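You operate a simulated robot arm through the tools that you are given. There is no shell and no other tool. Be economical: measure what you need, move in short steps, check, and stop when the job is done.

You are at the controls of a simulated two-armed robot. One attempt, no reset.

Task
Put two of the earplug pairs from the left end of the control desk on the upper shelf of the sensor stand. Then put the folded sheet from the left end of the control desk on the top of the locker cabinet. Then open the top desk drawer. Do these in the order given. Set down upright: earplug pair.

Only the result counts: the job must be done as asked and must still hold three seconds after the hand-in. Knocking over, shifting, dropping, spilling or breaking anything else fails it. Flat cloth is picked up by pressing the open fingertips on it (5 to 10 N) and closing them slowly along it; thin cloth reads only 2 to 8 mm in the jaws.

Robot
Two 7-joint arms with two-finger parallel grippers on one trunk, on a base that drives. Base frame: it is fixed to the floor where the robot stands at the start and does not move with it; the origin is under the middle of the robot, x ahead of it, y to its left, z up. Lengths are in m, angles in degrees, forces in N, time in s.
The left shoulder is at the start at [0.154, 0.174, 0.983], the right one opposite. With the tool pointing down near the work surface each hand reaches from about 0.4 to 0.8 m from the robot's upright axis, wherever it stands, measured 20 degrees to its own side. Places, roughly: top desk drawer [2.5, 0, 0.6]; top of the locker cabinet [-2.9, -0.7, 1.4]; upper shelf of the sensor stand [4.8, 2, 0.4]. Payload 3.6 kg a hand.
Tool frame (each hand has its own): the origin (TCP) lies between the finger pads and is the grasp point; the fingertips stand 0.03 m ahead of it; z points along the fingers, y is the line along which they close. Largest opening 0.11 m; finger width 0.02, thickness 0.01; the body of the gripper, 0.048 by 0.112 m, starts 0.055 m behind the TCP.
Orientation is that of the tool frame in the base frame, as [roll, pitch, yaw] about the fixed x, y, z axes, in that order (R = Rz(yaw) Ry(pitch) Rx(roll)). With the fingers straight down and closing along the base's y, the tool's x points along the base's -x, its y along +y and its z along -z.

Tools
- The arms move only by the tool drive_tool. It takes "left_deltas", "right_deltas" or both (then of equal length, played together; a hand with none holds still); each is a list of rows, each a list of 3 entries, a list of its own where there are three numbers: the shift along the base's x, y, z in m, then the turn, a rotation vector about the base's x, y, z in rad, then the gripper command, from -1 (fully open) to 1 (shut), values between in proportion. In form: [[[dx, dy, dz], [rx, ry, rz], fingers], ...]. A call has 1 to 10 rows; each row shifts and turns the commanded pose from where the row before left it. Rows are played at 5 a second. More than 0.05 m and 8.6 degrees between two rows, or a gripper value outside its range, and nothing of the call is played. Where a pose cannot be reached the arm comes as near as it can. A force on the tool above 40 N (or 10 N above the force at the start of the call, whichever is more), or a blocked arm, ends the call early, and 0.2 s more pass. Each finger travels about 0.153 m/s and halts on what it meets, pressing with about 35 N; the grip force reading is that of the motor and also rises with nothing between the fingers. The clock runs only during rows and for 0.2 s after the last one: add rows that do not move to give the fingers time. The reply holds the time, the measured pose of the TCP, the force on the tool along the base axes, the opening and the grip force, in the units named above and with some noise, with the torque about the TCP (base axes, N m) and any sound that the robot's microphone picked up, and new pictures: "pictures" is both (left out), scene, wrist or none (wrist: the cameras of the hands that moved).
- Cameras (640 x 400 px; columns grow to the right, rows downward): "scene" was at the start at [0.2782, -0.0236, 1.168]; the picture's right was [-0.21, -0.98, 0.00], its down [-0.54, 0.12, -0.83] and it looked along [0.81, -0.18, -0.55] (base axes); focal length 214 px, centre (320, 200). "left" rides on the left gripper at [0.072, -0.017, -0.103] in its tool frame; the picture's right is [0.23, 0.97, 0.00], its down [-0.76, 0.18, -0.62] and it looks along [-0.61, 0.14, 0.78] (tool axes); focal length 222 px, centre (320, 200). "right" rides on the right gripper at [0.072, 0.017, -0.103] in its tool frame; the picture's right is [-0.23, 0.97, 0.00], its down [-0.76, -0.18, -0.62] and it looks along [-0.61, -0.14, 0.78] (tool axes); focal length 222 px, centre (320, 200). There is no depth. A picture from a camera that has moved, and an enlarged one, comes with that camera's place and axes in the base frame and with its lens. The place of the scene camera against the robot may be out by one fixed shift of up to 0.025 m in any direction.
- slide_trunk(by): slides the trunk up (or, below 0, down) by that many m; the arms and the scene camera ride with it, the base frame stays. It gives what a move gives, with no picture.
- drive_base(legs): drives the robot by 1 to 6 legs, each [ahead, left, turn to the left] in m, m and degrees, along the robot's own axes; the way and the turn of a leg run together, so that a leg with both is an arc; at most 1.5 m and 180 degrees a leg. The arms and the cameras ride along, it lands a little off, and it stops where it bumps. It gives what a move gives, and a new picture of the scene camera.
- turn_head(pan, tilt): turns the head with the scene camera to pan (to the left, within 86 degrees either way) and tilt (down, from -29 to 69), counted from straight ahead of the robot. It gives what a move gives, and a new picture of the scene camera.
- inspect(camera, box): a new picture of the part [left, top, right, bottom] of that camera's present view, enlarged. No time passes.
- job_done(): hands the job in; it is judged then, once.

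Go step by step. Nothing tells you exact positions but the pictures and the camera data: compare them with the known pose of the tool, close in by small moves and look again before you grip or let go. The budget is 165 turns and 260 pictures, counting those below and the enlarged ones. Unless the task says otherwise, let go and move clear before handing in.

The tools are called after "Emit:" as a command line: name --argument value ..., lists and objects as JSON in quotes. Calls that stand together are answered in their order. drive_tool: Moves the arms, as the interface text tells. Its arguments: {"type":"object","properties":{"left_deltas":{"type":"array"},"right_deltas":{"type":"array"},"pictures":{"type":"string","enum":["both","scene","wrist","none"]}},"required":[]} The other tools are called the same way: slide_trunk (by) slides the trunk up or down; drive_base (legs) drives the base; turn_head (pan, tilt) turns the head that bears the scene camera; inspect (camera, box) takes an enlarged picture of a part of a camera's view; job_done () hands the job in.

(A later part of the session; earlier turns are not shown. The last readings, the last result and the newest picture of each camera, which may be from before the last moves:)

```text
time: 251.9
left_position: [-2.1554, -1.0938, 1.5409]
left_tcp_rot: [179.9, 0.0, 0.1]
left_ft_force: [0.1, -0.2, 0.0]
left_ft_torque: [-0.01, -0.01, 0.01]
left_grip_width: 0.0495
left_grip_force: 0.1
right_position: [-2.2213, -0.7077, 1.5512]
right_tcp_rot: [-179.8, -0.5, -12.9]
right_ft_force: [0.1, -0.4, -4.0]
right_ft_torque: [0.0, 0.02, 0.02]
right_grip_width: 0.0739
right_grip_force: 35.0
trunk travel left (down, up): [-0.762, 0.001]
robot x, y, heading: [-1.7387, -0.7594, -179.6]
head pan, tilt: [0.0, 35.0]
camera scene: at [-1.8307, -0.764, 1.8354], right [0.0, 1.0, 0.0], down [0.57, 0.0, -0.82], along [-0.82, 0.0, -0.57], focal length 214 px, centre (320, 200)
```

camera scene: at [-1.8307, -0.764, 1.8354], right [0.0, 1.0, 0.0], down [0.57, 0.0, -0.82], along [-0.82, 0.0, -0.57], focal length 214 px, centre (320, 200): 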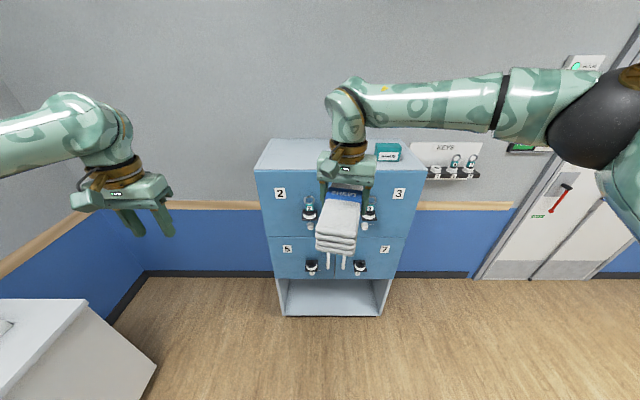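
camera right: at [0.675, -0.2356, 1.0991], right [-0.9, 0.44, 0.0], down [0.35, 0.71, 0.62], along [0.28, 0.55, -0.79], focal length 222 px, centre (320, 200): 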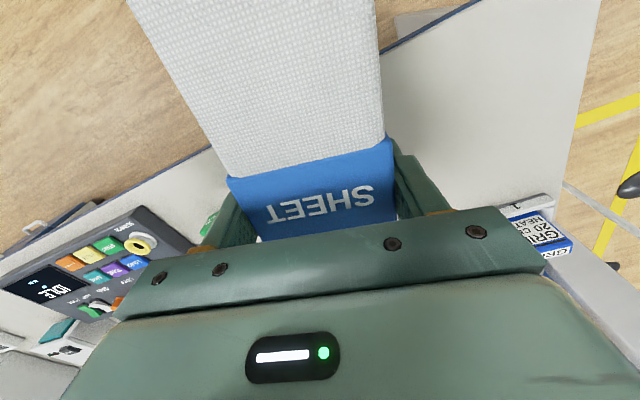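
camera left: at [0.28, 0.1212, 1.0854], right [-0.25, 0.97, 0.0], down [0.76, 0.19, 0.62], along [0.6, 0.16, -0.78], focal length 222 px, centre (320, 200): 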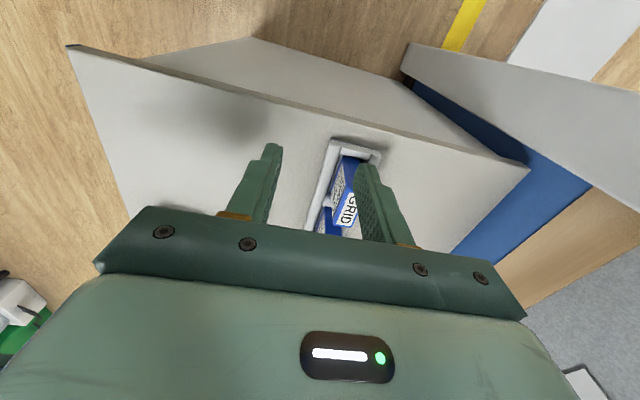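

The cabinet top spans x -2.67…-3.10, y -1.05…-0.27, with a teal box at y > -0.5. I'll put the sheet at about (-2.84, -0.78). Driving closer.

Emit:
drive_base --legs '[[0.42, 0.07, 0]]'

Emit:
drive_tool --right_deltas '[[[-0.04, 0, 0], [0, 0, 0.07], 0.5], [[-0.045, 0, 0], [0, 0, 0.07], 0.5], [[-0.045, 0, 0], [0, 0, 0.07], 0.5], [[-0.045, 0, -0.01], [0, 0, 0], 0.5], [[0, 0, 0], [0, 0, 0], 0.5]]' --pictures "both"

```text
time: 254.5
left_position: [-2.5746, -1.1634, 1.5412]
left_tcp_rot: [179.9, 0.1, 0.0]
left_ft_force: [0.7, 0.4, -0.1]
left_ft_torque: [0.01, 0.0, 0.0]
left_grip_width: 0.0494
left_grip_force: 0.1
right_position: [-2.6397, -0.7785, 1.5522]
right_tcp_rot: [-179.7, -0.5, -13.0]
right_ft_force: [-0.2, -0.3, -4.0]
right_ft_torque: [-0.03, 0.01, -0.01]
right_grip_width: 0.0738
right_grip_force: 34.6
trunk travel left (down, up): [-0.762, 0.001]
robot x, y, heading: [-2.1597, -0.8265, -180.1]
head pan, tilt: [0.0, 35.0]
camera scene: at [-2.249, -0.8346, 1.8355], right [0.0, 1.0, 0.0], down [0.57, 0.0, -0.82], along [-0.82, 0.0, -0.57], focal length 214 px, centre (320, 200)
```

scene: 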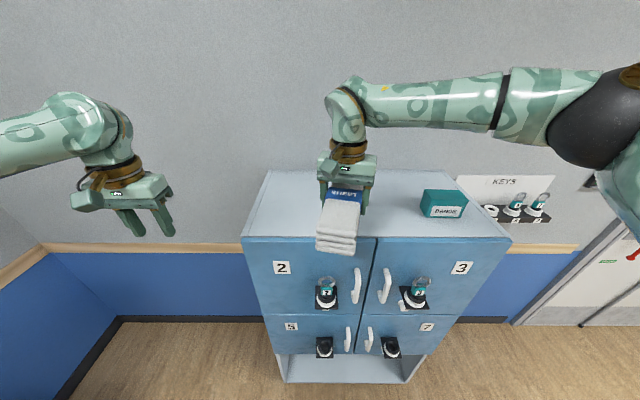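

```text
time: 255.7
left_position: [-2.5761, -1.1647, 1.5406]
left_tcp_rot: [180.0, 0.1, 0.0]
left_ft_force: [-0.1, -0.3, -0.2]
left_ft_torque: [0.0, -0.04, -0.06]
left_grip_width: 0.0495
left_grip_force: 0.1
right_position: [-2.7238, -0.7766, 1.5242]
right_tcp_rot: [-179.8, -0.4, -1.0]
right_ft_force: [0.3, 0.2, -3.9]
right_ft_torque: [0.01, 0.04, 0.03]
right_grip_width: 0.0739
right_grip_force: 34.7
right hand out of reach, approached as far as the arm can: row 2, 3, 4
trunk travel left (down, up): [-0.762, 0.001]
robot x, y, heading: [-2.1583, -0.832, -180.1]
head pan, tilt: [0.0, 35.0]
camera scene: at [-2.2515, -0.8362, 1.8353], right [0.0, 1.0, 0.0], down [0.57, 0.0, -0.82], along [-0.82, 0.0, -0.57], focal length 214 px, centre (320, 200)
camera right: at [-2.6526, -0.7952, 1.6281], right [-0.24, -0.97, -0.01], down [-0.76, 0.19, 0.62], along [-0.6, 0.16, -0.79], focal length 222 px, centre (320, 200)
```

scene: 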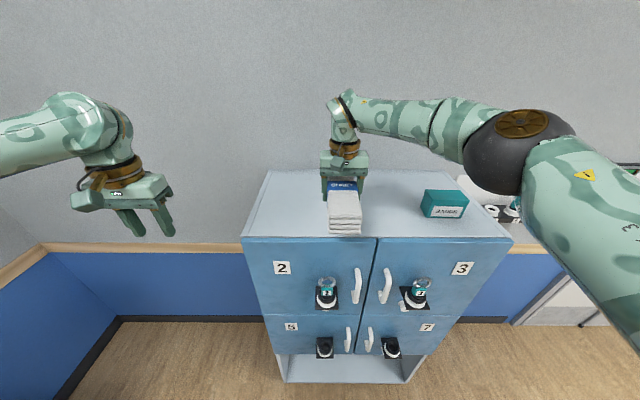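
right: 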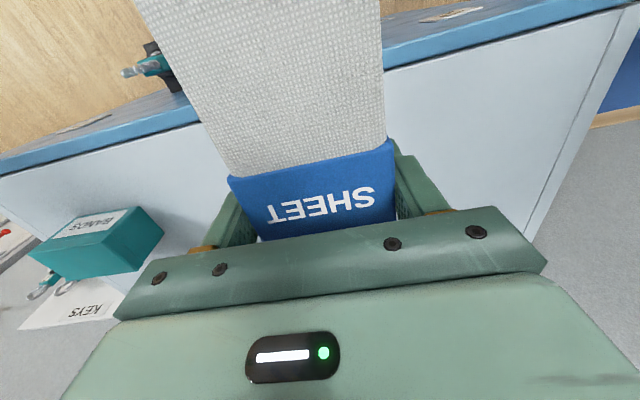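

The arm is near its limit here; lowering brings the wrist nearer shoulder height. I drive slightly nearer and lower a little.

Emit:
drive_base --legs '[[0.08, 0, 0]]'

Emit:
drive_tool --right_deltas '[[[-0.02, 0, -0.015], [0, 0, 0], 0.5], [[-0.02, 0, -0.015], [0, 0, 0], 0.5], [[0, 0, 0], [0, 0, 0], 0.5]]' --pictures "both"

```text
time: 256.8
left_position: [-2.6364, -1.1666, 1.5447]
left_tcp_rot: [180.0, 0.9, 0.2]
left_ft_force: [-0.5, -1.4, 0.5]
left_ft_torque: [0.1, 0.0, 0.02]
left_grip_width: 0.0497
left_grip_force: 0.1
right_position: [-2.7856, -0.7791, 1.5344]
right_tcp_rot: [-179.8, 0.3, -0.9]
right_ft_force: [0.1, -1.4, -1.7]
right_ft_torque: [0.02, 0.02, 0.01]
right_grip_width: 0.0741
right_grip_force: 34.5
trunk travel left (down, up): [-0.762, 0.001]
robot x, y, heading: [-2.2418, -0.8287, -179.8]
head pan, tilt: [0.0, 35.0]
camera scene: at [-2.3169, -0.8378, 1.8362], right [0.0, 1.0, 0.0], down [0.57, 0.0, -0.82], along [-0.82, 0.0, -0.57], focal length 214 px, centre (320, 200)
```

scene: 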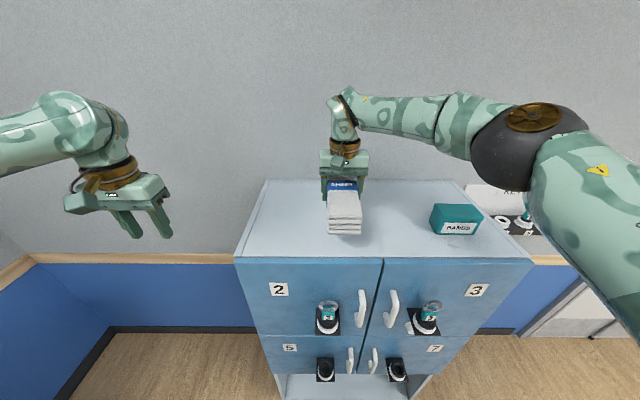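

```text
time: 257.6
left_position: [-2.6415, -1.1659, 1.5445]
left_tcp_rot: [180.0, 0.8, 0.1]
left_ft_force: [1.0, 0.1, 0.1]
left_ft_torque: [0.0, 0.04, 0.03]
left_grip_width: 0.0496
left_grip_force: 0.0
right_position: [-2.7969, -0.7783, 1.5261]
right_tcp_rot: [-179.9, 0.1, -0.9]
right_ft_force: [1.2, -0.3, -3.2]
right_ft_torque: [0.0, 0.07, 0.01]
right_grip_width: 0.0741
right_grip_force: 34.9
right hand out of reach, approached as far as the arm can: row 1, 2
trunk travel left (down, up): [-0.762, 0.001]
robot x, y, heading: [-2.238, -0.8313, -179.8]
head pan, tilt: [0.0, 35.0]
camera scene: at [-2.3225, -0.8359, 1.8359], right [0.0, 1.0, 0.0], down [0.57, 0.0, -0.82], along [-0.82, 0.0, -0.57], focal length 214 px, centre (320, 200)
camera right: at [-2.7254, -0.7964, 1.6296], right [-0.24, -0.97, 0.0], down [-0.76, 0.19, 0.63], along [-0.61, 0.15, -0.78], focal length 222 px, centre (320, 200)
```

scene: 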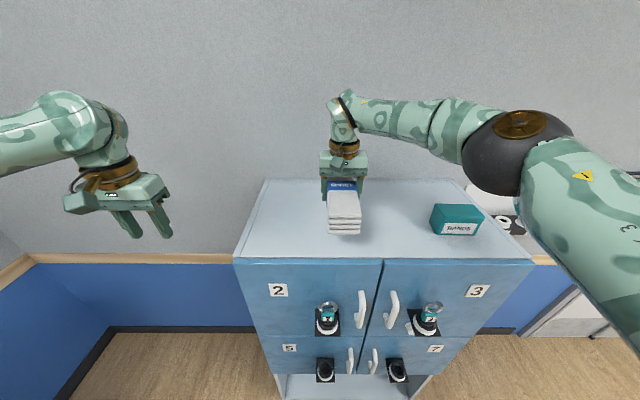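
right: 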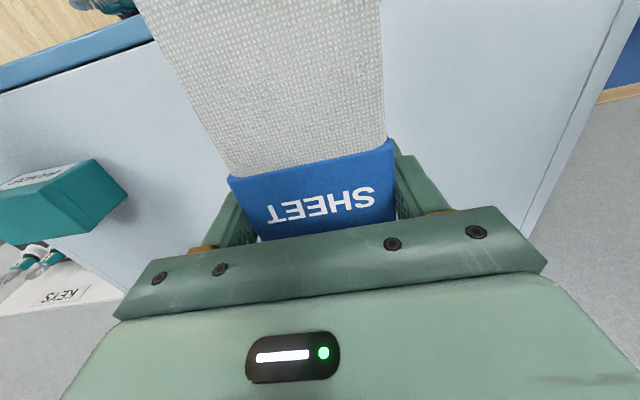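

The body seems slightly tilted; I check whether it touches the cabinet.

Emit:
turn_head --pan 0 --tilt 69

```text
time: 258.6
left_position: [-2.6501, -1.1659, 1.5437]
left_tcp_rot: [-180.0, 0.4, 0.2]
left_ft_force: [0.7, -0.5, -0.6]
left_ft_torque: [0.0, 0.02, -0.01]
left_grip_width: 0.0494
left_grip_force: 0.0
right_position: [-2.8052, -0.7777, 1.5232]
right_tcp_rot: [-179.9, -0.2, -0.9]
right_ft_force: [1.0, 0.8, -3.5]
right_ft_torque: [-0.02, 0.04, 0.02]
right_grip_width: 0.0737
right_grip_force: 35.1
trunk travel left (down, up): [-0.762, 0.001]
robot x, y, heading: [-2.2391, -0.8297, -179.8]
head pan, tilt: [0.0, 68.8]
camera scene: at [-2.3006, -0.8358, 1.7917], right [0.0, 1.0, 0.0], down [0.93, 0.0, -0.36], along [-0.36, 0.0, -0.93], focal length 214 px, centre (320, 200)
```

scene: 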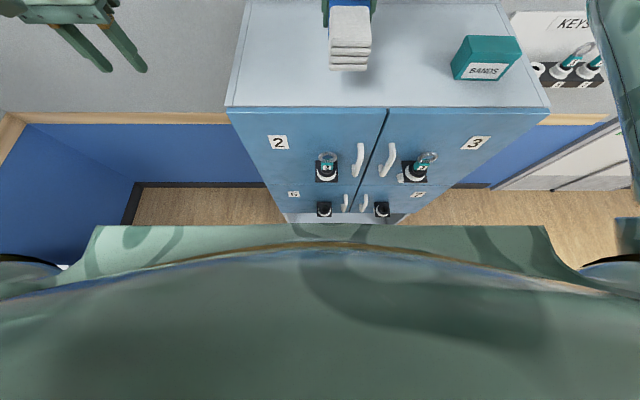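

It was only sway, now settled. I lower the sheet and move slightly further in.

Emit:
drive_tool --right_deltas '[[[-0.01, 0, -0.02], [0, 0, 0], 0.5], [[-0.015, 0, -0.02], [0, 0, 0], 0.5], [[-0.015, 0, -0.01], [0, 0, 0], 0.5], [[0, 0, 0], [0, 0, 0], 0.5]]' --pictures "both"

```text
time: 259.6
left_position: [-2.6481, -1.1665, 1.5424]
left_tcp_rot: [-180.0, 0.4, 0.2]
left_ft_force: [-0.2, 0.6, 0.2]
left_ft_torque: [0.01, 0.0, -0.03]
left_grip_width: 0.0494
left_grip_force: 0.0
right_position: [-2.8089, -0.7685, 1.5064]
right_tcp_rot: [-179.9, -0.1, -1.0]
right_ft_force: [0.3, -0.3, -3.4]
right_ft_torque: [-0.02, 0.0, -0.01]
right_grip_width: 0.0738
right_grip_force: 34.8
right hand out of reach, approached as far as the arm can: row 1, 2, 3
trunk travel left (down, up): [-0.762, 0.001]
robot x, y, heading: [-2.24, -0.8302, -179.8]
head pan, tilt: [0.0, 68.8]
camera scene: at [-2.2989, -0.8357, 1.7917], right [0.0, 1.0, 0.0], down [0.93, 0.0, -0.36], along [-0.36, 0.0, -0.93], focal length 214 px, centre (320, 200)
camera right: at [-2.7381, -0.7876, 1.61], right [-0.24, -0.97, 0.0], down [-0.76, 0.19, 0.62], along [-0.6, 0.15, -0.78], focal length 222 px, centre (320, 200)
```

scene: 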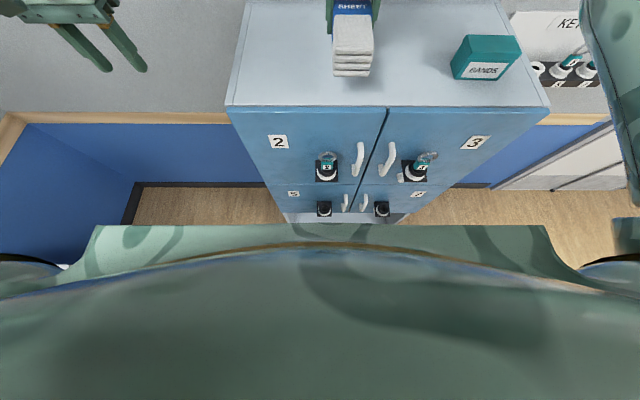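
right: 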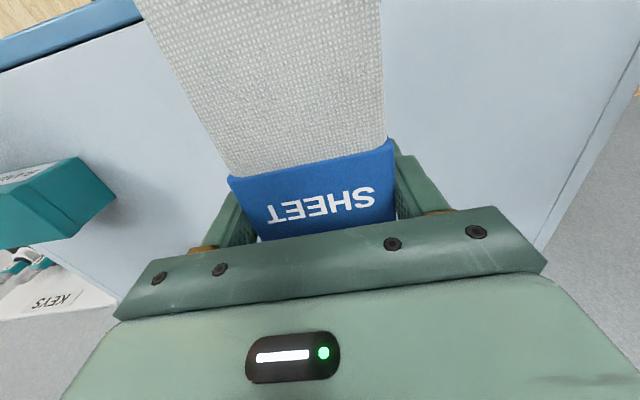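

x -2.81 is far enough in (near edge ≈ -2.72, cabinet edge -2.68). I lower straight down with the trunk.

Emit:
slide_trunk --by -0.048

Emit:
inspect --camera "scene" --box '[220, 0, 560, 130]'

```text
time: 260.5
left_position: [-2.6485, -1.1661, 1.4945]
left_tcp_rot: [-179.9, 0.4, 0.2]
left_ft_force: [0.7, 0.1, -0.3]
left_ft_torque: [-0.01, -0.04, -0.01]
left_grip_width: 0.0495
left_grip_force: 0.0
right_position: [-2.8089, -0.7687, 1.4587]
right_tcp_rot: [-179.9, -0.1, -0.9]
right_ft_force: [0.0, 0.1, -4.4]
right_ft_torque: [0.02, 0.02, 0.01]
right_grip_width: 0.0739
right_grip_force: 35.3
trunk travel left (down, up): [-0.714, 0.049]
robot x, y, heading: [-2.2391, -0.8318, -179.6]
head pan, tilt: [0.0, 68.8]
```

```text
1.88 times, centred on (390, 65) of scene
camera zoom: at [-2.2993, -0.8356, 1.7439], right [0.0, 1.0, 0.0], down [0.93, 0.0, -0.36], along [-0.36, 0.0, -0.93], focal length 404 px, centre (188, 454)
```

zoom: 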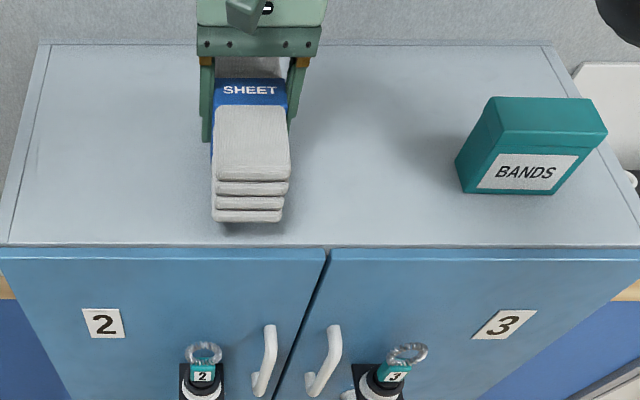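

Emit:
slide_trunk --by -0.008

Emit:
slide_trunk --by -0.004

Emit:
slide_trunk --by -0.003

```text
time: 261.0
left_position: [-2.6484, -1.1666, 1.4873]
left_tcp_rot: [180.0, 0.4, 0.3]
left_ft_force: [-0.6, 0.1, -0.7]
left_ft_torque: [0.02, -0.05, 0.01]
left_grip_width: 0.0494
left_grip_force: 0.1
right_position: [-2.8104, -0.7683, 1.4503]
right_tcp_rot: [-180.0, -0.2, -0.9]
right_ft_force: [-0.4, 0.1, -3.9]
right_ft_torque: [0.02, 0.01, -0.01]
right_grip_width: 0.0738
right_grip_force: 35.6
trunk travel left (down, up): [-0.706, 0.057]
robot x, y, heading: [-2.2375, -0.8298, -179.9]
head pan, tilt: [0.0, 68.8]
```

```text
time: 261.6
left_position: [-2.6493, -1.167, 1.4824]
left_tcp_rot: [180.0, 0.4, 0.2]
left_ft_force: [-0.3, 0.5, 0.1]
left_ft_torque: [-0.03, 0.03, -0.02]
left_grip_width: 0.0494
left_grip_force: 0.1
right_position: [-2.8099, -0.7685, 1.4471]
right_tcp_rot: [-179.9, -0.2, -0.9]
right_ft_force: [0.1, 0.7, -4.0]
right_ft_torque: [0.01, 0.04, 0.03]
right_grip_width: 0.074
right_grip_force: 34.8
trunk travel left (down, up): [-0.702, 0.061]
robot x, y, heading: [-2.2432, -0.8321, -179.8]
head pan, tilt: [0.0, 68.8]
```

```text
time: 262.1
left_position: [-2.6487, -1.166, 1.4791]
left_tcp_rot: [180.0, 0.4, 0.2]
left_ft_force: [-0.1, -0.1, 0.3]
left_ft_torque: [-0.03, -0.01, 0.0]
left_grip_width: 0.0496
left_grip_force: 0.0
right_position: [-2.8099, -0.7682, 1.4434]
right_tcp_rot: [-180.0, -0.2, -0.9]
right_ft_force: [-0.9, -0.8, -4.4]
right_ft_torque: [0.03, 0.02, 0.01]
right_grip_width: 0.0734
right_grip_force: 34.9
trunk travel left (down, up): [-0.699, 0.064]
robot x, y, heading: [-2.2399, -0.8321, -180.0]
head pan, tilt: [0.0, 68.8]
```

Emit:
slide_trunk --by -0.003

Emit:
slide_trunk --by -0.003

Emit:
slide_trunk --by -0.003

Emit:
inspect --camera "scene" --box '[300, 0, 420, 120]'

```text
time: 262.6
left_position: [-2.649, -1.166, 1.4765]
left_tcp_rot: [-179.9, 0.3, 0.3]
left_ft_force: [0.0, 0.3, 0.3]
left_ft_torque: [-0.01, -0.04, 0.01]
left_grip_width: 0.0496
left_grip_force: 0.0
right_position: [-2.8094, -0.7689, 1.4418]
right_tcp_rot: [-179.9, -0.1, -0.9]
right_ft_force: [0.5, -0.7, -2.9]
right_ft_torque: [0.04, 0.03, 0.01]
right_grip_width: 0.074
right_grip_force: 34.7
trunk travel left (down, up): [-0.696, 0.067]
robot x, y, heading: [-2.2429, -0.8285, -179.8]
head pan, tilt: [0.0, 68.8]
```

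```text
time: 263.1
left_position: [-2.649, -1.1673, 1.4737]
left_tcp_rot: [179.9, 0.3, 0.2]
left_ft_force: [-0.3, 0.2, 0.2]
left_ft_torque: [-0.02, 0.01, 0.03]
left_grip_width: 0.0494
left_grip_force: 0.1
right_position: [-2.8099, -0.7676, 1.4376]
right_tcp_rot: [-179.9, -0.2, -0.9]
right_ft_force: [0.6, -0.6, -4.4]
right_ft_torque: [0.0, -0.01, 0.0]
right_grip_width: 0.0738
right_grip_force: 35.1
trunk travel left (down, up): [-0.693, 0.07]
robot x, y, heading: [-2.2403, -0.832, -180.0]
head pan, tilt: [0.0, 68.8]
```

```text
time: 263.6
left_position: [-2.6476, -1.1661, 1.4696]
left_tcp_rot: [180.0, 0.4, 0.2]
left_ft_force: [0.5, 0.2, 0.2]
left_ft_torque: [-0.03, 0.0, 0.03]
left_grip_width: 0.0493
left_grip_force: 0.0
right_position: [-2.8102, -0.7688, 1.4349]
right_tcp_rot: [-179.9, -0.2, -1.0]
right_ft_force: [0.2, -0.3, -3.6]
right_ft_torque: [0.0, -0.01, -0.01]
right_grip_width: 0.0737
right_grip_force: 34.8
trunk travel left (down, up): [-0.69, 0.073]
robot x, y, heading: [-2.2371, -0.8298, -179.8]
head pan, tilt: [0.0, 68.8]
```

```text
3.33 times, centred on (360, 60) of scene
camera zoom: at [-2.3001, -0.8359, 1.7199], right [0.0, 1.0, 0.0], down [0.93, 0.0, -0.36], along [-0.36, 0.0, -0.93], focal length 715 px, centre (187, 667)
```

zoom: 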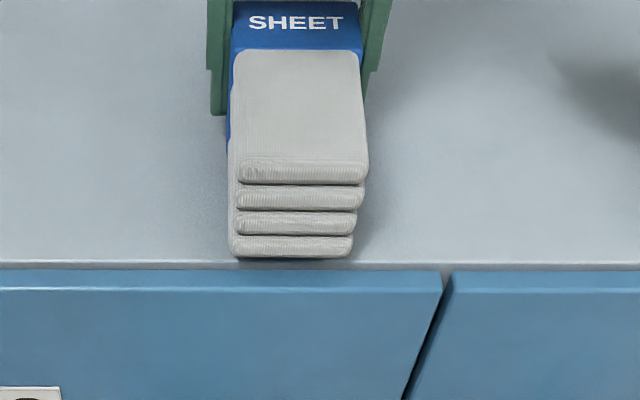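

Not yet in contact, and the near end is almost flush with the cabinet edge. I raise slightly, move 5 cm further in, and lower again.

Emit:
slide_trunk --by 0.02

Emit:
drive_base --legs '[[0.05, 0, 0]]'

Emit:
slide_trunk --by -0.02

Emit:
slide_trunk --by -0.005

Emit:
inspect --camera "scene" --box '[300, 0, 420, 120]'

```text
time: 264.3
left_position: [-2.6479, -1.166, 1.4901]
left_tcp_rot: [-180.0, 0.4, 0.2]
left_ft_force: [0.4, 0.1, 0.0]
left_ft_torque: [-0.01, 0.0, -0.02]
left_grip_width: 0.0495
left_grip_force: 0.0
right_position: [-2.8097, -0.7685, 1.4551]
right_tcp_rot: [-179.9, -0.2, -1.0]
right_ft_force: [0.2, -0.3, -4.4]
right_ft_torque: [0.0, 0.01, 0.0]
right_grip_width: 0.0741
right_grip_force: 34.6
trunk travel left (down, up): [-0.71, 0.053]
robot x, y, heading: [-2.2384, -0.8332, -179.9]
head pan, tilt: [0.0, 68.8]
```

```text
time: 265.2
left_position: [-2.6816, -1.1669, 1.4952]
left_tcp_rot: [-180.0, 1.2, 0.2]
left_ft_force: [0.1, -0.2, 0.1]
left_ft_torque: [0.03, 0.05, -0.03]
left_grip_width: 0.0495
left_grip_force: 0.1
right_position: [-2.8448, -0.7715, 1.4612]
right_tcp_rot: [-179.9, 0.5, -0.7]
right_ft_force: [1.8, 0.2, -2.9]
right_ft_torque: [0.04, 0.08, -0.01]
right_grip_width: 0.0738
right_grip_force: 34.7
trunk travel left (down, up): [-0.71, 0.053]
robot x, y, heading: [-2.2893, -0.834, -179.6]
head pan, tilt: [0.0, 68.8]
camera scene: at [-2.3348, -0.8372, 1.7405], right [0.0, 1.0, 0.0], down [0.93, 0.0, -0.37], along [-0.37, 0.0, -0.93], focal length 214 px, centre (320, 200)
```

scene: 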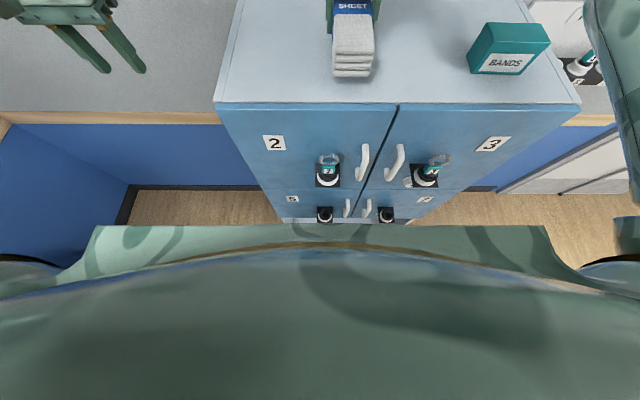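

```text
time: 265.9
left_position: [-2.6884, -1.1672, 1.4735]
left_tcp_rot: [180.0, 0.8, 0.3]
left_ft_force: [0.9, 0.1, 0.8]
left_ft_torque: [-0.02, 0.05, -0.03]
left_grip_width: 0.0494
left_grip_force: 0.0
right_position: [-2.8507, -0.7712, 1.4382]
right_tcp_rot: [-179.9, 0.2, -0.7]
right_ft_force: [0.3, 0.8, -4.3]
right_ft_torque: [0.03, 0.04, 0.04]
right_grip_width: 0.074
right_grip_force: 35.2
trunk travel left (down, up): [-0.69, 0.073]
robot x, y, heading: [-2.2908, -0.8277, -180.0]
head pan, tilt: [0.0, 68.8]
```

```text
time: 266.4
left_position: [-2.6932, -1.1671, 1.4667]
left_tcp_rot: [180.0, 0.7, 0.2]
left_ft_force: [1.6, -0.6, -0.6]
left_ft_torque: [-0.01, 0.04, -0.02]
left_grip_width: 0.0497
left_grip_force: 0.0
right_position: [-2.856, -0.7704, 1.4327]
right_tcp_rot: [-179.9, 0.0, -0.7]
right_ft_force: [0.6, 0.2, -4.3]
right_ft_torque: [0.01, 0.02, -0.02]
right_grip_width: 0.0737
right_grip_force: 34.9
trunk travel left (down, up): [-0.685, 0.078]
robot x, y, heading: [-2.2872, -0.8307, -179.8]
head pan, tilt: [0.0, 68.8]
```

```text
3.33 times, centred on (360, 60) of scene
camera zoom: at [-2.3477, -0.8364, 1.715], right [0.0, 1.0, 0.0], down [0.93, 0.0, -0.36], along [-0.36, 0.0, -0.93], focal length 715 px, centre (187, 667)
```

zoom: 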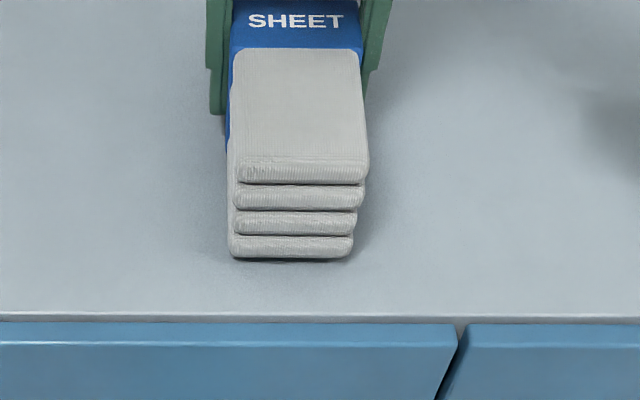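

Now well inside the edge (≈4–5 cm). I lower until contact shows.

Emit:
slide_trunk --by -0.004

Emit:
slide_trunk --by -0.004

Emit:
slide_trunk --by -0.004

```text
time: 267.0
left_position: [-2.6953, -1.1675, 1.4629]
left_tcp_rot: [-180.0, 0.6, 0.2]
left_ft_force: [0.2, 0.9, -1.5]
left_ft_torque: [0.01, 0.02, -0.01]
left_grip_width: 0.0496
left_grip_force: 0.1
right_position: [-2.8567, -0.769, 1.4281]
right_tcp_rot: [-180.0, -0.2, -0.8]
right_ft_force: [1.0, -0.6, -4.6]
right_ft_torque: [0.02, 0.02, 0.01]
right_grip_width: 0.0735
right_grip_force: 35.2
trunk travel left (down, up): [-0.681, 0.082]
robot x, y, heading: [-2.2902, -0.8316, -180.0]
head pan, tilt: [0.0, 68.8]
```

```text
time: 267.5
left_position: [-2.6944, -1.1674, 1.4579]
left_tcp_rot: [180.0, 0.6, 0.2]
left_ft_force: [0.8, -0.4, -1.0]
left_ft_torque: [0.0, 0.01, 0.0]
left_grip_width: 0.0494
left_grip_force: 0.0
right_position: [-2.8557, -0.7699, 1.4249]
right_tcp_rot: [180.0, 0.1, -0.9]
right_ft_force: [-0.7, 1.4, 7.2]
right_ft_torque: [-0.2, -1.01, 0.2]
right_grip_width: 0.0738
right_grip_force: 35.3
trunk travel left (down, up): [-0.677, 0.086]
robot x, y, heading: [-2.2933, -0.8327, -179.9]
head pan, tilt: [0.0, 68.8]
```

```text
time: 268.2
left_position: [-2.6922, -1.1681, 1.4548]
left_tcp_rot: [180.0, 0.7, 0.2]
left_ft_force: [0.0, -0.6, -1.0]
left_ft_torque: [0.01, -0.01, 0.0]
left_grip_width: 0.0496
left_grip_force: 0.0
right_position: [-2.8565, -0.7699, 1.4257]
right_tcp_rot: [179.9, 0.6, -0.9]
right_ft_force: [5.6, -0.5, 6.3]
right_ft_torque: [0.41, 0.24, -0.16]
right_grip_width: 0.074
right_grip_force: 34.9
trunk travel left (down, up): [-0.673, 0.09]
robot x, y, heading: [-2.2905, -0.8311, -179.8]
head pan, tilt: [0.0, 68.8]
stopped: the force on the tool passed its limit at 40 N (the readings are from after the stop); the commanded pose is now the measured one
```

Contact made. I open the fingers gradually and then rise straight up.

Emit:
drive_tool --right_deltas '[[[0, 0, 0], [0, 0, 0], -0.3], [[0, 0, 0], [0, 0, 0], -0.4], [[0, 0, 0], [0, 0, 0], -0.5], [[0, 0, 0], [0, 0, 0], -0.7], [[0, 0, 0], [0, 0, 0], -0.9], [[0, 0, 0], [0, 0, 0], -0.9]]' --pictures "wrist"

Emit:
slide_trunk --by 0.08

Emit:
inspect --camera "scene" --box '[220, 0, 560, 130]'

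```text
time: 269.6
left_position: [-2.6945, -1.1666, 1.4564]
left_tcp_rot: [180.0, 0.6, 0.2]
left_ft_force: [-0.8, -1.5, -0.5]
left_ft_torque: [-0.01, 0.02, -0.02]
left_grip_width: 0.0496
left_grip_force: 0.0
right_position: [-2.858, -0.7702, 1.4245]
right_tcp_rot: [-180.0, 0.4, -0.9]
right_ft_force: [-0.6, 0.1, -0.6]
right_ft_torque: [0.01, 0.02, -0.04]
right_grip_width: 0.1046
right_grip_force: 0.0
trunk travel left (down, up): [-0.673, 0.09]
robot x, y, heading: [-2.288, -0.8311, -179.9]
head pan, tilt: [0.0, 68.8]
camera right: at [-2.7855, -0.788, 1.5268], right [-0.24, -0.97, 0.0], down [-0.75, 0.19, 0.63], along [-0.61, 0.15, -0.78], focal length 222 px, centre (320, 200)
```

right: 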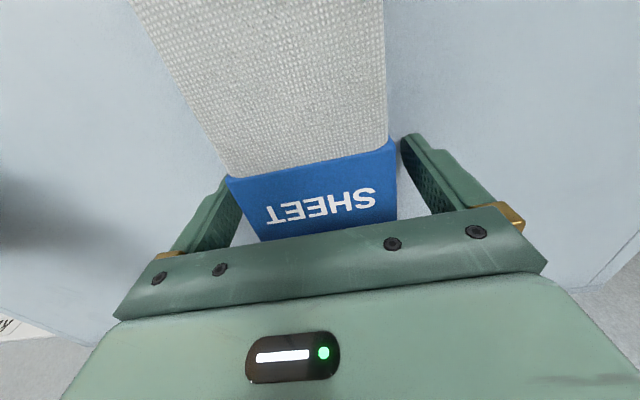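

```text
time: 270.8
left_position: [-2.6941, -1.1661, 1.5347]
left_tcp_rot: [180.0, 0.6, 0.2]
left_ft_force: [0.6, -0.1, 0.3]
left_ft_torque: [-0.04, 0.05, -0.02]
left_grip_width: 0.0493
left_grip_force: 0.1
right_position: [-2.8586, -0.7695, 1.5025]
right_tcp_rot: [179.9, 0.5, -0.7]
right_ft_force: [0.2, -0.1, -1.0]
right_ft_torque: [-0.05, 0.03, -0.02]
right_grip_width: 0.1046
right_grip_force: 0.1
trunk travel left (down, up): [-0.753, 0.01]
robot x, y, heading: [-2.2919, -0.8331, -179.9]
head pan, tilt: [0.0, 68.8]
```

```text
1.88 times, centred on (390, 65) of scene
camera zoom: at [-2.3481, -0.8362, 1.783], right [0.0, 1.0, 0.0], down [0.93, 0.0, -0.36], along [-0.36, 0.0, -0.93], focal length 404 px, centre (188, 454)
```

zoom: 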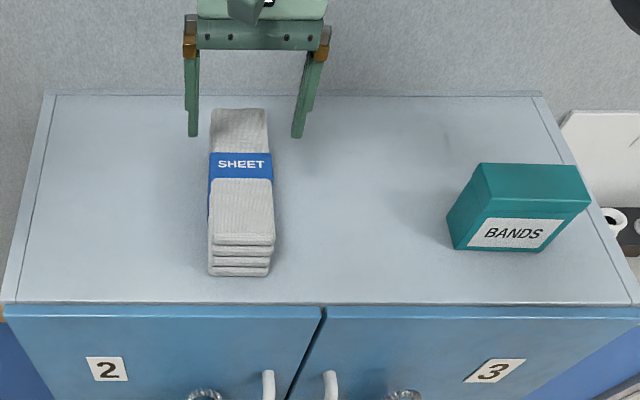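

The sheet lies on the cabinet top. I back away and drive to the desk drawers, facing the desk.

Emit:
drive_base --legs '[[-0.6, 0, 0], [-0.8, 0.12, 0], [-1.45, 0, 0], [0, 0, -90]]'

Emit:
slide_trunk --by -0.4

Emit:
drive_base --legs '[[0, -1.2, 0]]'

Emit:
turn_head --pan -20 --tilt 35

```text
time: 288.7
left_position: [0.2141, -0.5131, 1.5356]
left_tcp_rot: [-180.0, 0.6, -89.3]
left_ft_force: [0.6, 0.1, 0.1]
left_ft_torque: [0.0, -0.01, 0.0]
left_grip_width: 0.0493
left_grip_force: 0.1
right_position: [0.6105, -0.3471, 1.5036]
right_tcp_rot: [-180.0, 0.4, -90.5]
right_ft_force: [-0.4, 0.5, 0.5]
right_ft_torque: [0.02, 0.02, 0.0]
right_grip_width: 0.1043
right_grip_force: 0.1
trunk travel left (down, up): [-0.753, 0.01]
robot x, y, heading: [0.5552, -0.914, 90.7]
head pan, tilt: [0.0, 68.8]
camera scene: at [0.5603, -0.8544, 1.7831], right [1.0, 0.01, 0.0], down [0.01, -0.93, -0.36], along [0.0, 0.36, -0.93], focal length 214 px, centre (320, 200)
```

scene: 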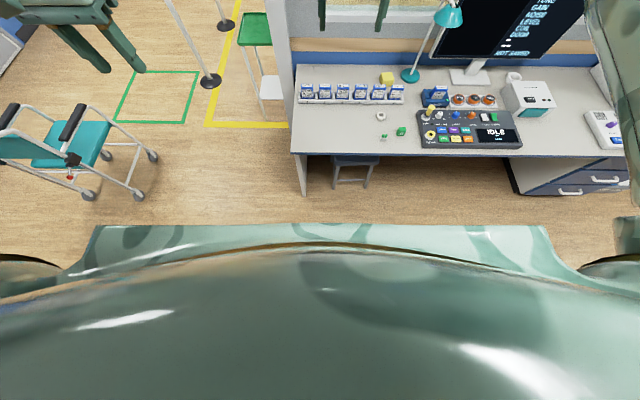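

```text
time: 292.5
left_position: [0.2142, -0.5152, 1.1363]
left_tcp_rot: [-180.0, 0.6, -89.3]
left_ft_force: [0.5, -0.4, 0.2]
left_ft_torque: [-0.01, -0.02, 0.03]
left_grip_width: 0.0494
left_grip_force: 0.1
right_position: [0.6097, -0.3468, 1.1041]
right_tcp_rot: [179.9, 0.5, -90.5]
right_ft_force: [-0.2, 0.2, 0.0]
right_ft_torque: [-0.01, 0.01, 0.01]
right_grip_width: 0.1044
right_grip_force: 0.1
trunk travel left (down, up): [-0.353, 0.41]
robot x, y, heading: [0.5522, -0.9137, 90.8]
head pan, tilt: [0.0, 68.8]
```

```text
time: 298.6
left_position: [1.4035, -0.498, 1.1358]
left_tcp_rot: [179.9, 0.5, -88.8]
left_ft_force: [0.4, 0.3, -0.4]
left_ft_torque: [-0.01, 0.0, 0.02]
left_grip_width: 0.0498
left_grip_force: 0.0
right_position: [1.7985, -0.3265, 1.1043]
right_tcp_rot: [179.9, 0.5, -89.9]
right_ft_force: [0.6, -0.6, -0.1]
right_ft_torque: [-0.01, -0.03, -0.04]
right_grip_width: 0.1046
right_grip_force: 0.0
trunk travel left (down, up): [-0.353, 0.41]
robot x, y, heading: [1.7445, -0.8952, 90.9]
head pan, tilt: [0.0, 68.8]
camera scene: at [1.7524, -0.7862, 1.3815], right [1.0, 0.02, 0.0], down [0.02, -0.93, -0.36], along [-0.01, 0.36, -0.93], focal length 214 px, centre (320, 200)
```

scene: 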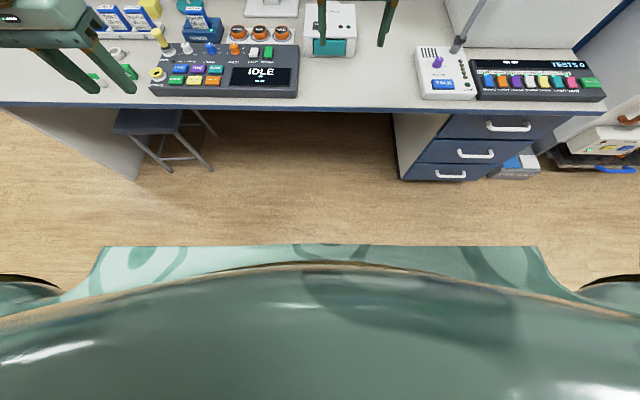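

```text
time: 299.6
left_position: [1.4034, -0.4969, 1.1351]
left_tcp_rot: [180.0, 0.5, -88.8]
left_ft_force: [-0.3, 1.4, 0.0]
left_ft_torque: [0.03, -0.03, 0.0]
left_grip_width: 0.0493
left_grip_force: 0.0
right_position: [1.7978, -0.3266, 1.1047]
right_tcp_rot: [179.9, 0.4, -89.8]
right_ft_force: [0.1, -0.1, -0.1]
right_ft_torque: [0.02, -0.01, 0.0]
right_grip_width: 0.1045
right_grip_force: 0.1
trunk travel left (down, up): [-0.353, 0.41]
robot x, y, heading: [1.7481, -0.8939, 91.4]
head pan, tilt: [-20.0, 35.0]
camera scene: at [1.7816, -0.7587, 1.4251], right [0.95, -0.32, 0.0], down [-0.18, -0.54, -0.82], along [0.26, 0.77, -0.57], focal length 214 px, centre (320, 200)
```

scene: 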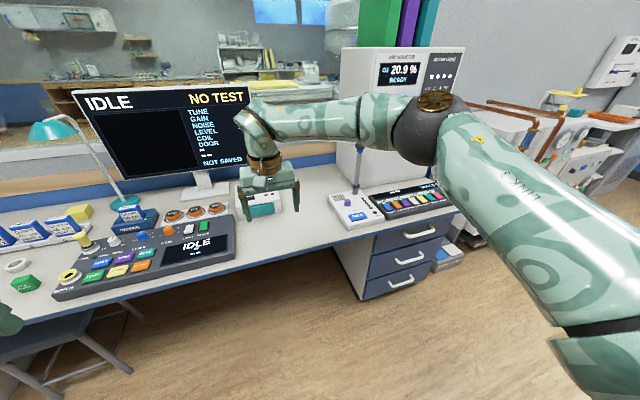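

The top drawer's handle is at about (2.57, -0.13, 0.62). I strafe to face it and lower the trunk.

Emit:
drive_base --legs '[[-0.02, -0.65, -1.4]]'

Emit:
slide_trunk --by -0.3

Emit:
turn_head --pan -10 --tilt 35

```text
time: 303.2
left_position: [2.07, -0.5035, 1.136]
left_tcp_rot: [180.0, 0.6, -90.3]
left_ft_force: [-0.1, 0.0, -0.3]
left_ft_torque: [0.01, 0.02, 0.0]
left_grip_width: 0.0497
left_grip_force: 0.1
right_position: [2.4679, -0.3441, 1.1036]
right_tcp_rot: [179.8, 0.5, -91.4]
right_ft_force: [-0.7, 0.1, -1.0]
right_ft_torque: [0.02, -0.01, -0.04]
right_grip_width: 0.1044
right_grip_force: 0.1
trunk travel left (down, up): [-0.353, 0.41]
robot x, y, heading: [2.3983, -0.909, 89.7]
head pan, tilt: [-20.0, 35.0]
camera scene: at [2.4408, -0.7745, 1.4252], right [0.94, -0.35, 0.0], down [-0.2, -0.54, -0.82], along [0.28, 0.77, -0.57], focal length 214 px, centre (320, 200)
```

scene: 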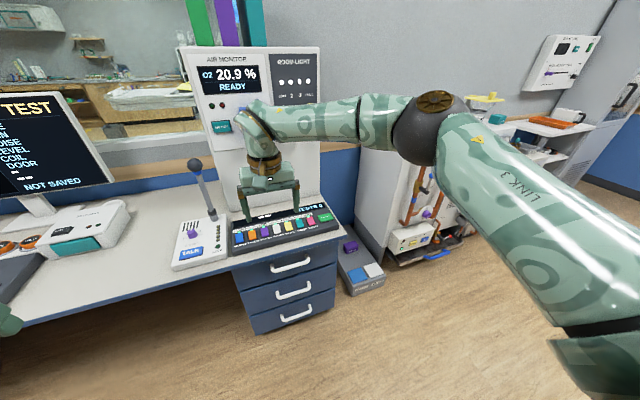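

```text
time: 306.2
left_position: [2.0698, -0.5032, 0.8349]
left_tcp_rot: [179.9, 0.6, -90.2]
left_ft_force: [0.1, 0.9, 0.7]
left_ft_torque: [0.05, 0.0, -0.01]
left_grip_width: 0.0495
left_grip_force: 0.1
right_position: [2.4683, -0.3436, 0.8037]
right_tcp_rot: [179.9, 0.4, -91.4]
right_ft_force: [-0.2, 0.3, 0.3]
right_ft_torque: [0.02, 0.0, -0.02]
right_grip_width: 0.1046
right_grip_force: 0.0
trunk travel left (down, up): [-0.053, 0.71]
robot x, y, heading: [2.4012, -0.9113, 89.4]
head pan, tilt: [-20.0, 35.0]
```

```text
time: 306.9
left_position: [2.0694, -0.5029, 0.8347]
left_tcp_rot: [-180.0, 0.6, -90.4]
left_ft_force: [-0.1, 0.1, 0.9]
left_ft_torque: [0.0, -0.01, -0.02]
left_grip_width: 0.0492
left_grip_force: 0.0
right_position: [2.4692, -0.343, 0.8034]
right_tcp_rot: [179.9, 0.5, -91.4]
right_ft_force: [-0.5, -0.1, 0.7]
right_ft_torque: [-0.02, 0.01, 0.01]
right_grip_width: 0.1046
right_grip_force: 0.0
trunk travel left (down, up): [-0.053, 0.71]
robot x, y, heading: [2.404, -0.9098, 89.9]
head pan, tilt: [-10.0, 35.0]
camera scene: at [2.4263, -0.6138, 1.1112], right [0.98, -0.18, 0.0], down [-0.1, -0.56, -0.82], along [0.15, 0.81, -0.57], focal length 214 px, centre (320, 200)
```

scene: 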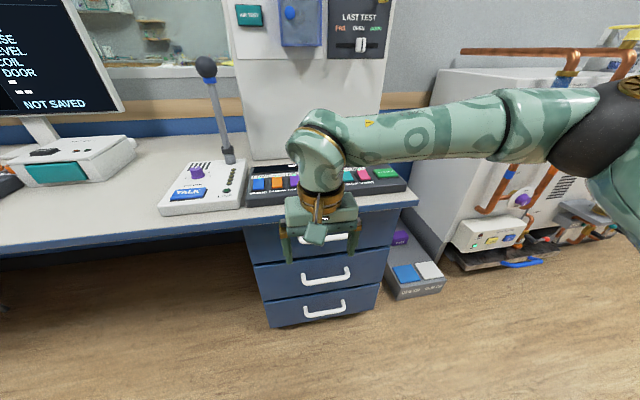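

Triangulation over a wide baseline puts the top handle near (2.53, -0.16, 0.66). I turn the right hand to point forward.

Emit:
drive_tool --right_deltas '[[[0, 0, 0], [0.149, 0, 0], -0.2], [[0, 0, 0], [0.149, 0, 0], -0.2], [[0, 0, 0], [0.149, 0, 0], -0.2], [[0, 0, 0], [0.149, 0, 0], -0.2], [[0, 0, 0], [0.149, 0, 0], -0.2], [[0, 0, 0], [0.149, 0, 0], -0.2], [[0, 0, 0], [0.149, 0, 0], -0.2], [[0, 0, 0], [0.149, 0, 0], -0.2], [[0, 0, 0], [0.149, 0, 0], -0.2], [[0, 0, 0], [0.149, 0, 0], -0.2]]' --pictures "both"

```text
time: 309.1
left_position: [2.0697, -0.5026, 0.8344]
left_tcp_rot: [180.0, 0.6, -90.3]
left_ft_force: [0.8, 0.5, -0.4]
left_ft_torque: [0.0, -0.05, -0.03]
left_grip_width: 0.0497
left_grip_force: 0.0
right_position: [2.4528, -0.3106, 0.8344]
right_tcp_rot: [172.8, 81.7, -99.8]
right_ft_force: [0.0, -0.3, 0.1]
right_ft_torque: [-0.02, -0.01, -0.01]
right_grip_width: 0.0659
right_grip_force: 0.1
right hand out of reach, approached as far as the arm can: row 9, 10
trunk travel left (down, up): [-0.053, 0.71]
robot x, y, heading: [2.4031, -0.9106, 89.6]
head pan, tilt: [-10.0, 35.0]
camera scene: at [2.4261, -0.6139, 1.1112], right [0.98, -0.18, 0.0], down [-0.1, -0.56, -0.82], along [0.15, 0.81, -0.57], focal length 214 px, centre (320, 200)
camera right: at [2.4287, -0.4226, 0.778], right [-0.97, 0.08, 0.24], down [0.17, -0.52, 0.84], along [0.19, 0.85, 0.49], focal length 222 px, centre (320, 200)
```

scene: 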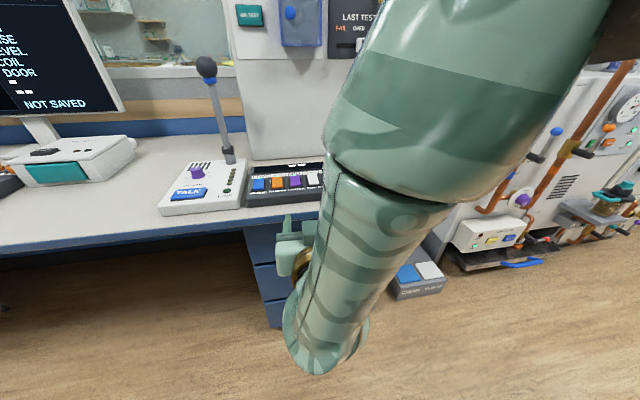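
right: 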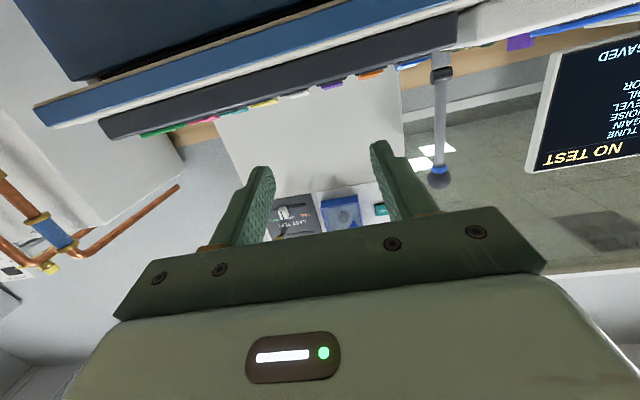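

Emit:
drive_tool --right_deltas '[[[0, 0.005, -0.005], [0, 0.149, 0], -0.2], [[0, 0.005, -0.01], [0, 0.149, 0], -0.2], [[0, 0, -0.01], [0, 0.149, 0], -0.2], [[0, 0, -0.01], [0, 0.149, 0], -0.2], [[0, 0, -0.01], [0, 0.149, 0], -0.2], [[0, 0, -0.01], [0, 0.149, 0], -0.2]]' --pictures "both"

```text
time: 310.5
left_position: [2.0693, -0.5037, 0.8355]
left_tcp_rot: [180.0, 0.5, -90.4]
left_ft_force: [0.2, 0.3, -0.2]
left_ft_torque: [-0.04, 0.01, 0.02]
left_grip_width: 0.0494
left_grip_force: 0.0
right_position: [2.4058, -0.2775, 0.8474]
right_tcp_rot: [101.3, 36.6, -169.4]
right_ft_force: [-0.8, -0.5, -0.1]
right_ft_torque: [-0.03, -0.02, 0.0]
right_grip_width: 0.066
right_grip_force: 0.1
right hand out of reach, approached as far as the arm can: row 1, 2, 3, 4, 5, 6
trunk travel left (down, up): [-0.053, 0.71]
robot x, y, heading: [2.4003, -0.9109, 89.8]
head pan, tilt: [-10.0, 35.0]
camera scene: at [2.4262, -0.6138, 1.1112], right [0.98, -0.18, 0.0], down [-0.1, -0.56, -0.82], along [0.15, 0.81, -0.57], focal length 214 px, centre (320, 200)
camera right: at [2.3441, -0.3893, 0.8333], right [-0.42, 0.12, 0.9], down [0.75, -0.52, 0.41], along [0.52, 0.85, 0.13], focal length 222 px, centre (320, 200)
```

scene: 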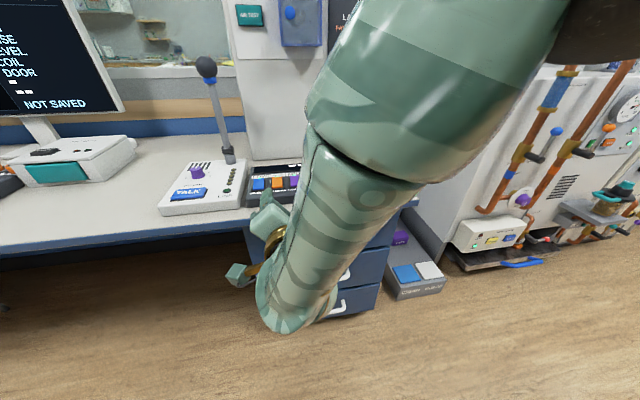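
right: 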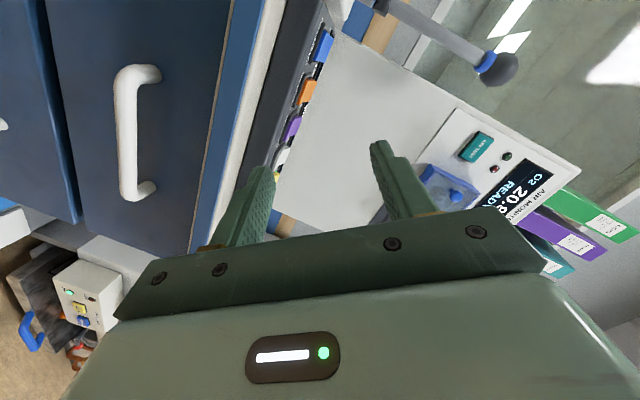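

I have a clear view of the handle now: centre about (2.52, -0.16, 0.65), bar horizontal ~0.15 long. The arm is folded too tightly, so I back the base 0.18 m and continue the turn further from the body.

Emit:
drive_base --legs '[[-0.18, 0.05, 0]]'

Emit:
drive_tool --right_deltas '[[[0, 0.01, -0.02], [0, 0.12, 0], -0.2], [[0, 0.01, -0.02], [0, 0.12, 0], -0.2], [[0, 0.01, -0.02], [0, 0.12, 0], -0.2], [[0, 0.01, -0.02], [0, 0.12, 0], -0.2], [[0, 0.01, -0.02], [0, 0.12, 0], -0.2]]' --pictures "both"

```text
time: 312.1
left_position: [2.0179, -0.6821, 0.8352]
left_tcp_rot: [180.0, 0.6, -90.3]
left_ft_force: [0.0, 0.2, 0.1]
left_ft_torque: [0.0, -0.01, 0.01]
left_grip_width: 0.0495
left_grip_force: 0.0
right_position: [2.3537, -0.4575, 0.8474]
right_tcp_rot: [101.3, 36.8, -169.4]
right_ft_force: [0.0, -0.8, 0.2]
right_ft_torque: [-0.03, -0.01, -0.01]
right_grip_width: 0.0661
right_grip_force: 0.1
trunk travel left (down, up): [-0.053, 0.71]
robot x, y, heading: [2.3497, -1.0898, 89.7]
head pan, tilt: [-10.0, 35.0]
camera scene: at [2.375, -0.7932, 1.1114], right [0.98, -0.18, 0.0], down [-0.1, -0.56, -0.82], along [0.15, 0.81, -0.57], focal length 214 px, centre (320, 200)
```

scene: 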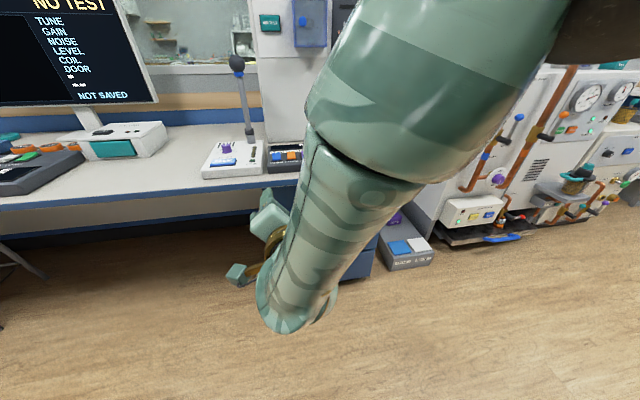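

```text
time: 313.2
left_position: [2.0179, -0.6812, 0.8338]
left_tcp_rot: [180.0, 0.6, -90.3]
left_ft_force: [-0.2, 0.0, 0.2]
left_ft_torque: [-0.01, -0.02, 0.02]
left_grip_width: 0.0496
left_grip_force: 0.0
right_position: [2.2939, -0.3974, 0.8574]
right_tcp_rot: [96.6, 2.7, -172.2]
right_ft_force: [0.0, -0.3, -0.2]
right_ft_torque: [0.0, -0.01, -0.02]
right_grip_width: 0.066
right_grip_force: 0.1
right hand out of reach, approached as far as the arm can: row 1, 2, 3, 4, 5
trunk travel left (down, up): [-0.053, 0.71]
robot x, y, heading: [2.348, -1.0912, 89.7]
head pan, tilt: [-10.0, 35.0]
camera scene: at [2.3751, -0.7923, 1.1111], right [0.98, -0.18, 0.0], down [-0.1, -0.57, -0.82], along [0.15, 0.81, -0.57], focal length 214 px, centre (320, 200)
camera right: at [2.2339, -0.5066, 0.8832], right [0.16, 0.13, 0.98], down [0.84, -0.53, -0.07], along [0.51, 0.84, -0.2], focal length 222 px, centre (320, 200)
```

scene: 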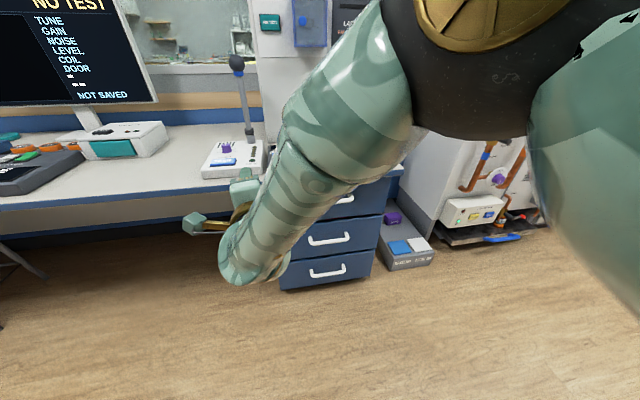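
right: 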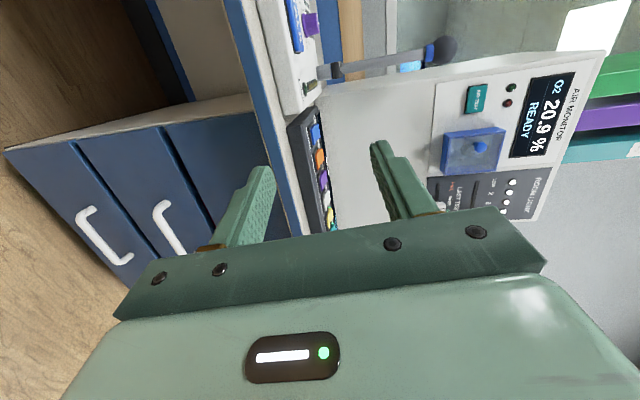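

Orientation is reached. Now I try moving down and to the right toward the handle.

Emit:
drive_tool --right_deltas '[[[0.03, 0, -0.035], [0, 0, 0], -0.2], [[0.03, 0, -0.035], [0, 0, 0], -0.2], [[0.03, 0, -0.035], [0, 0, 0], -0.2], [[0.03, 0, -0.035], [0, 0, 0], -0.2], [[0.03, 0, -0.035], [0, 0, 0], -0.2]]' --pictures "scene"

```text
time: 314.4
left_position: [2.0192, -0.6817, 0.8354]
left_tcp_rot: [-180.0, 0.6, -90.3]
left_ft_force: [-0.6, -0.5, -0.2]
left_ft_torque: [-0.02, -0.02, -0.02]
left_grip_width: 0.0498
left_grip_force: 0.0
right_position: [2.3089, -0.4141, 0.8608]
right_tcp_rot: [97.0, 3.0, -172.7]
right_ft_force: [-0.1, -0.1, 0.4]
right_ft_torque: [0.0, 0.02, -0.01]
right_grip_width: 0.0658
right_grip_force: 0.1
right hand out of reach, approached as far as the arm can: row 1, 2, 3, 4, 5
trunk travel left (down, up): [-0.053, 0.71]
robot x, y, heading: [2.3527, -1.0868, 89.8]
head pan, tilt: [-10.0, 35.0]
camera scene: at [2.3752, -0.7927, 1.1113], right [0.98, -0.18, 0.0], down [-0.1, -0.56, -0.82], along [0.15, 0.81, -0.57], focal length 214 px, centre (320, 200)
```

scene: 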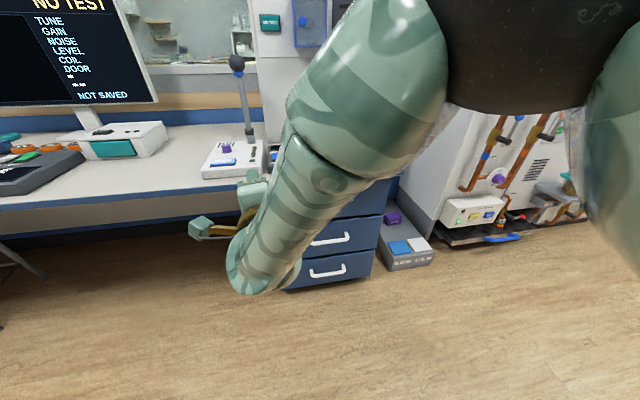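

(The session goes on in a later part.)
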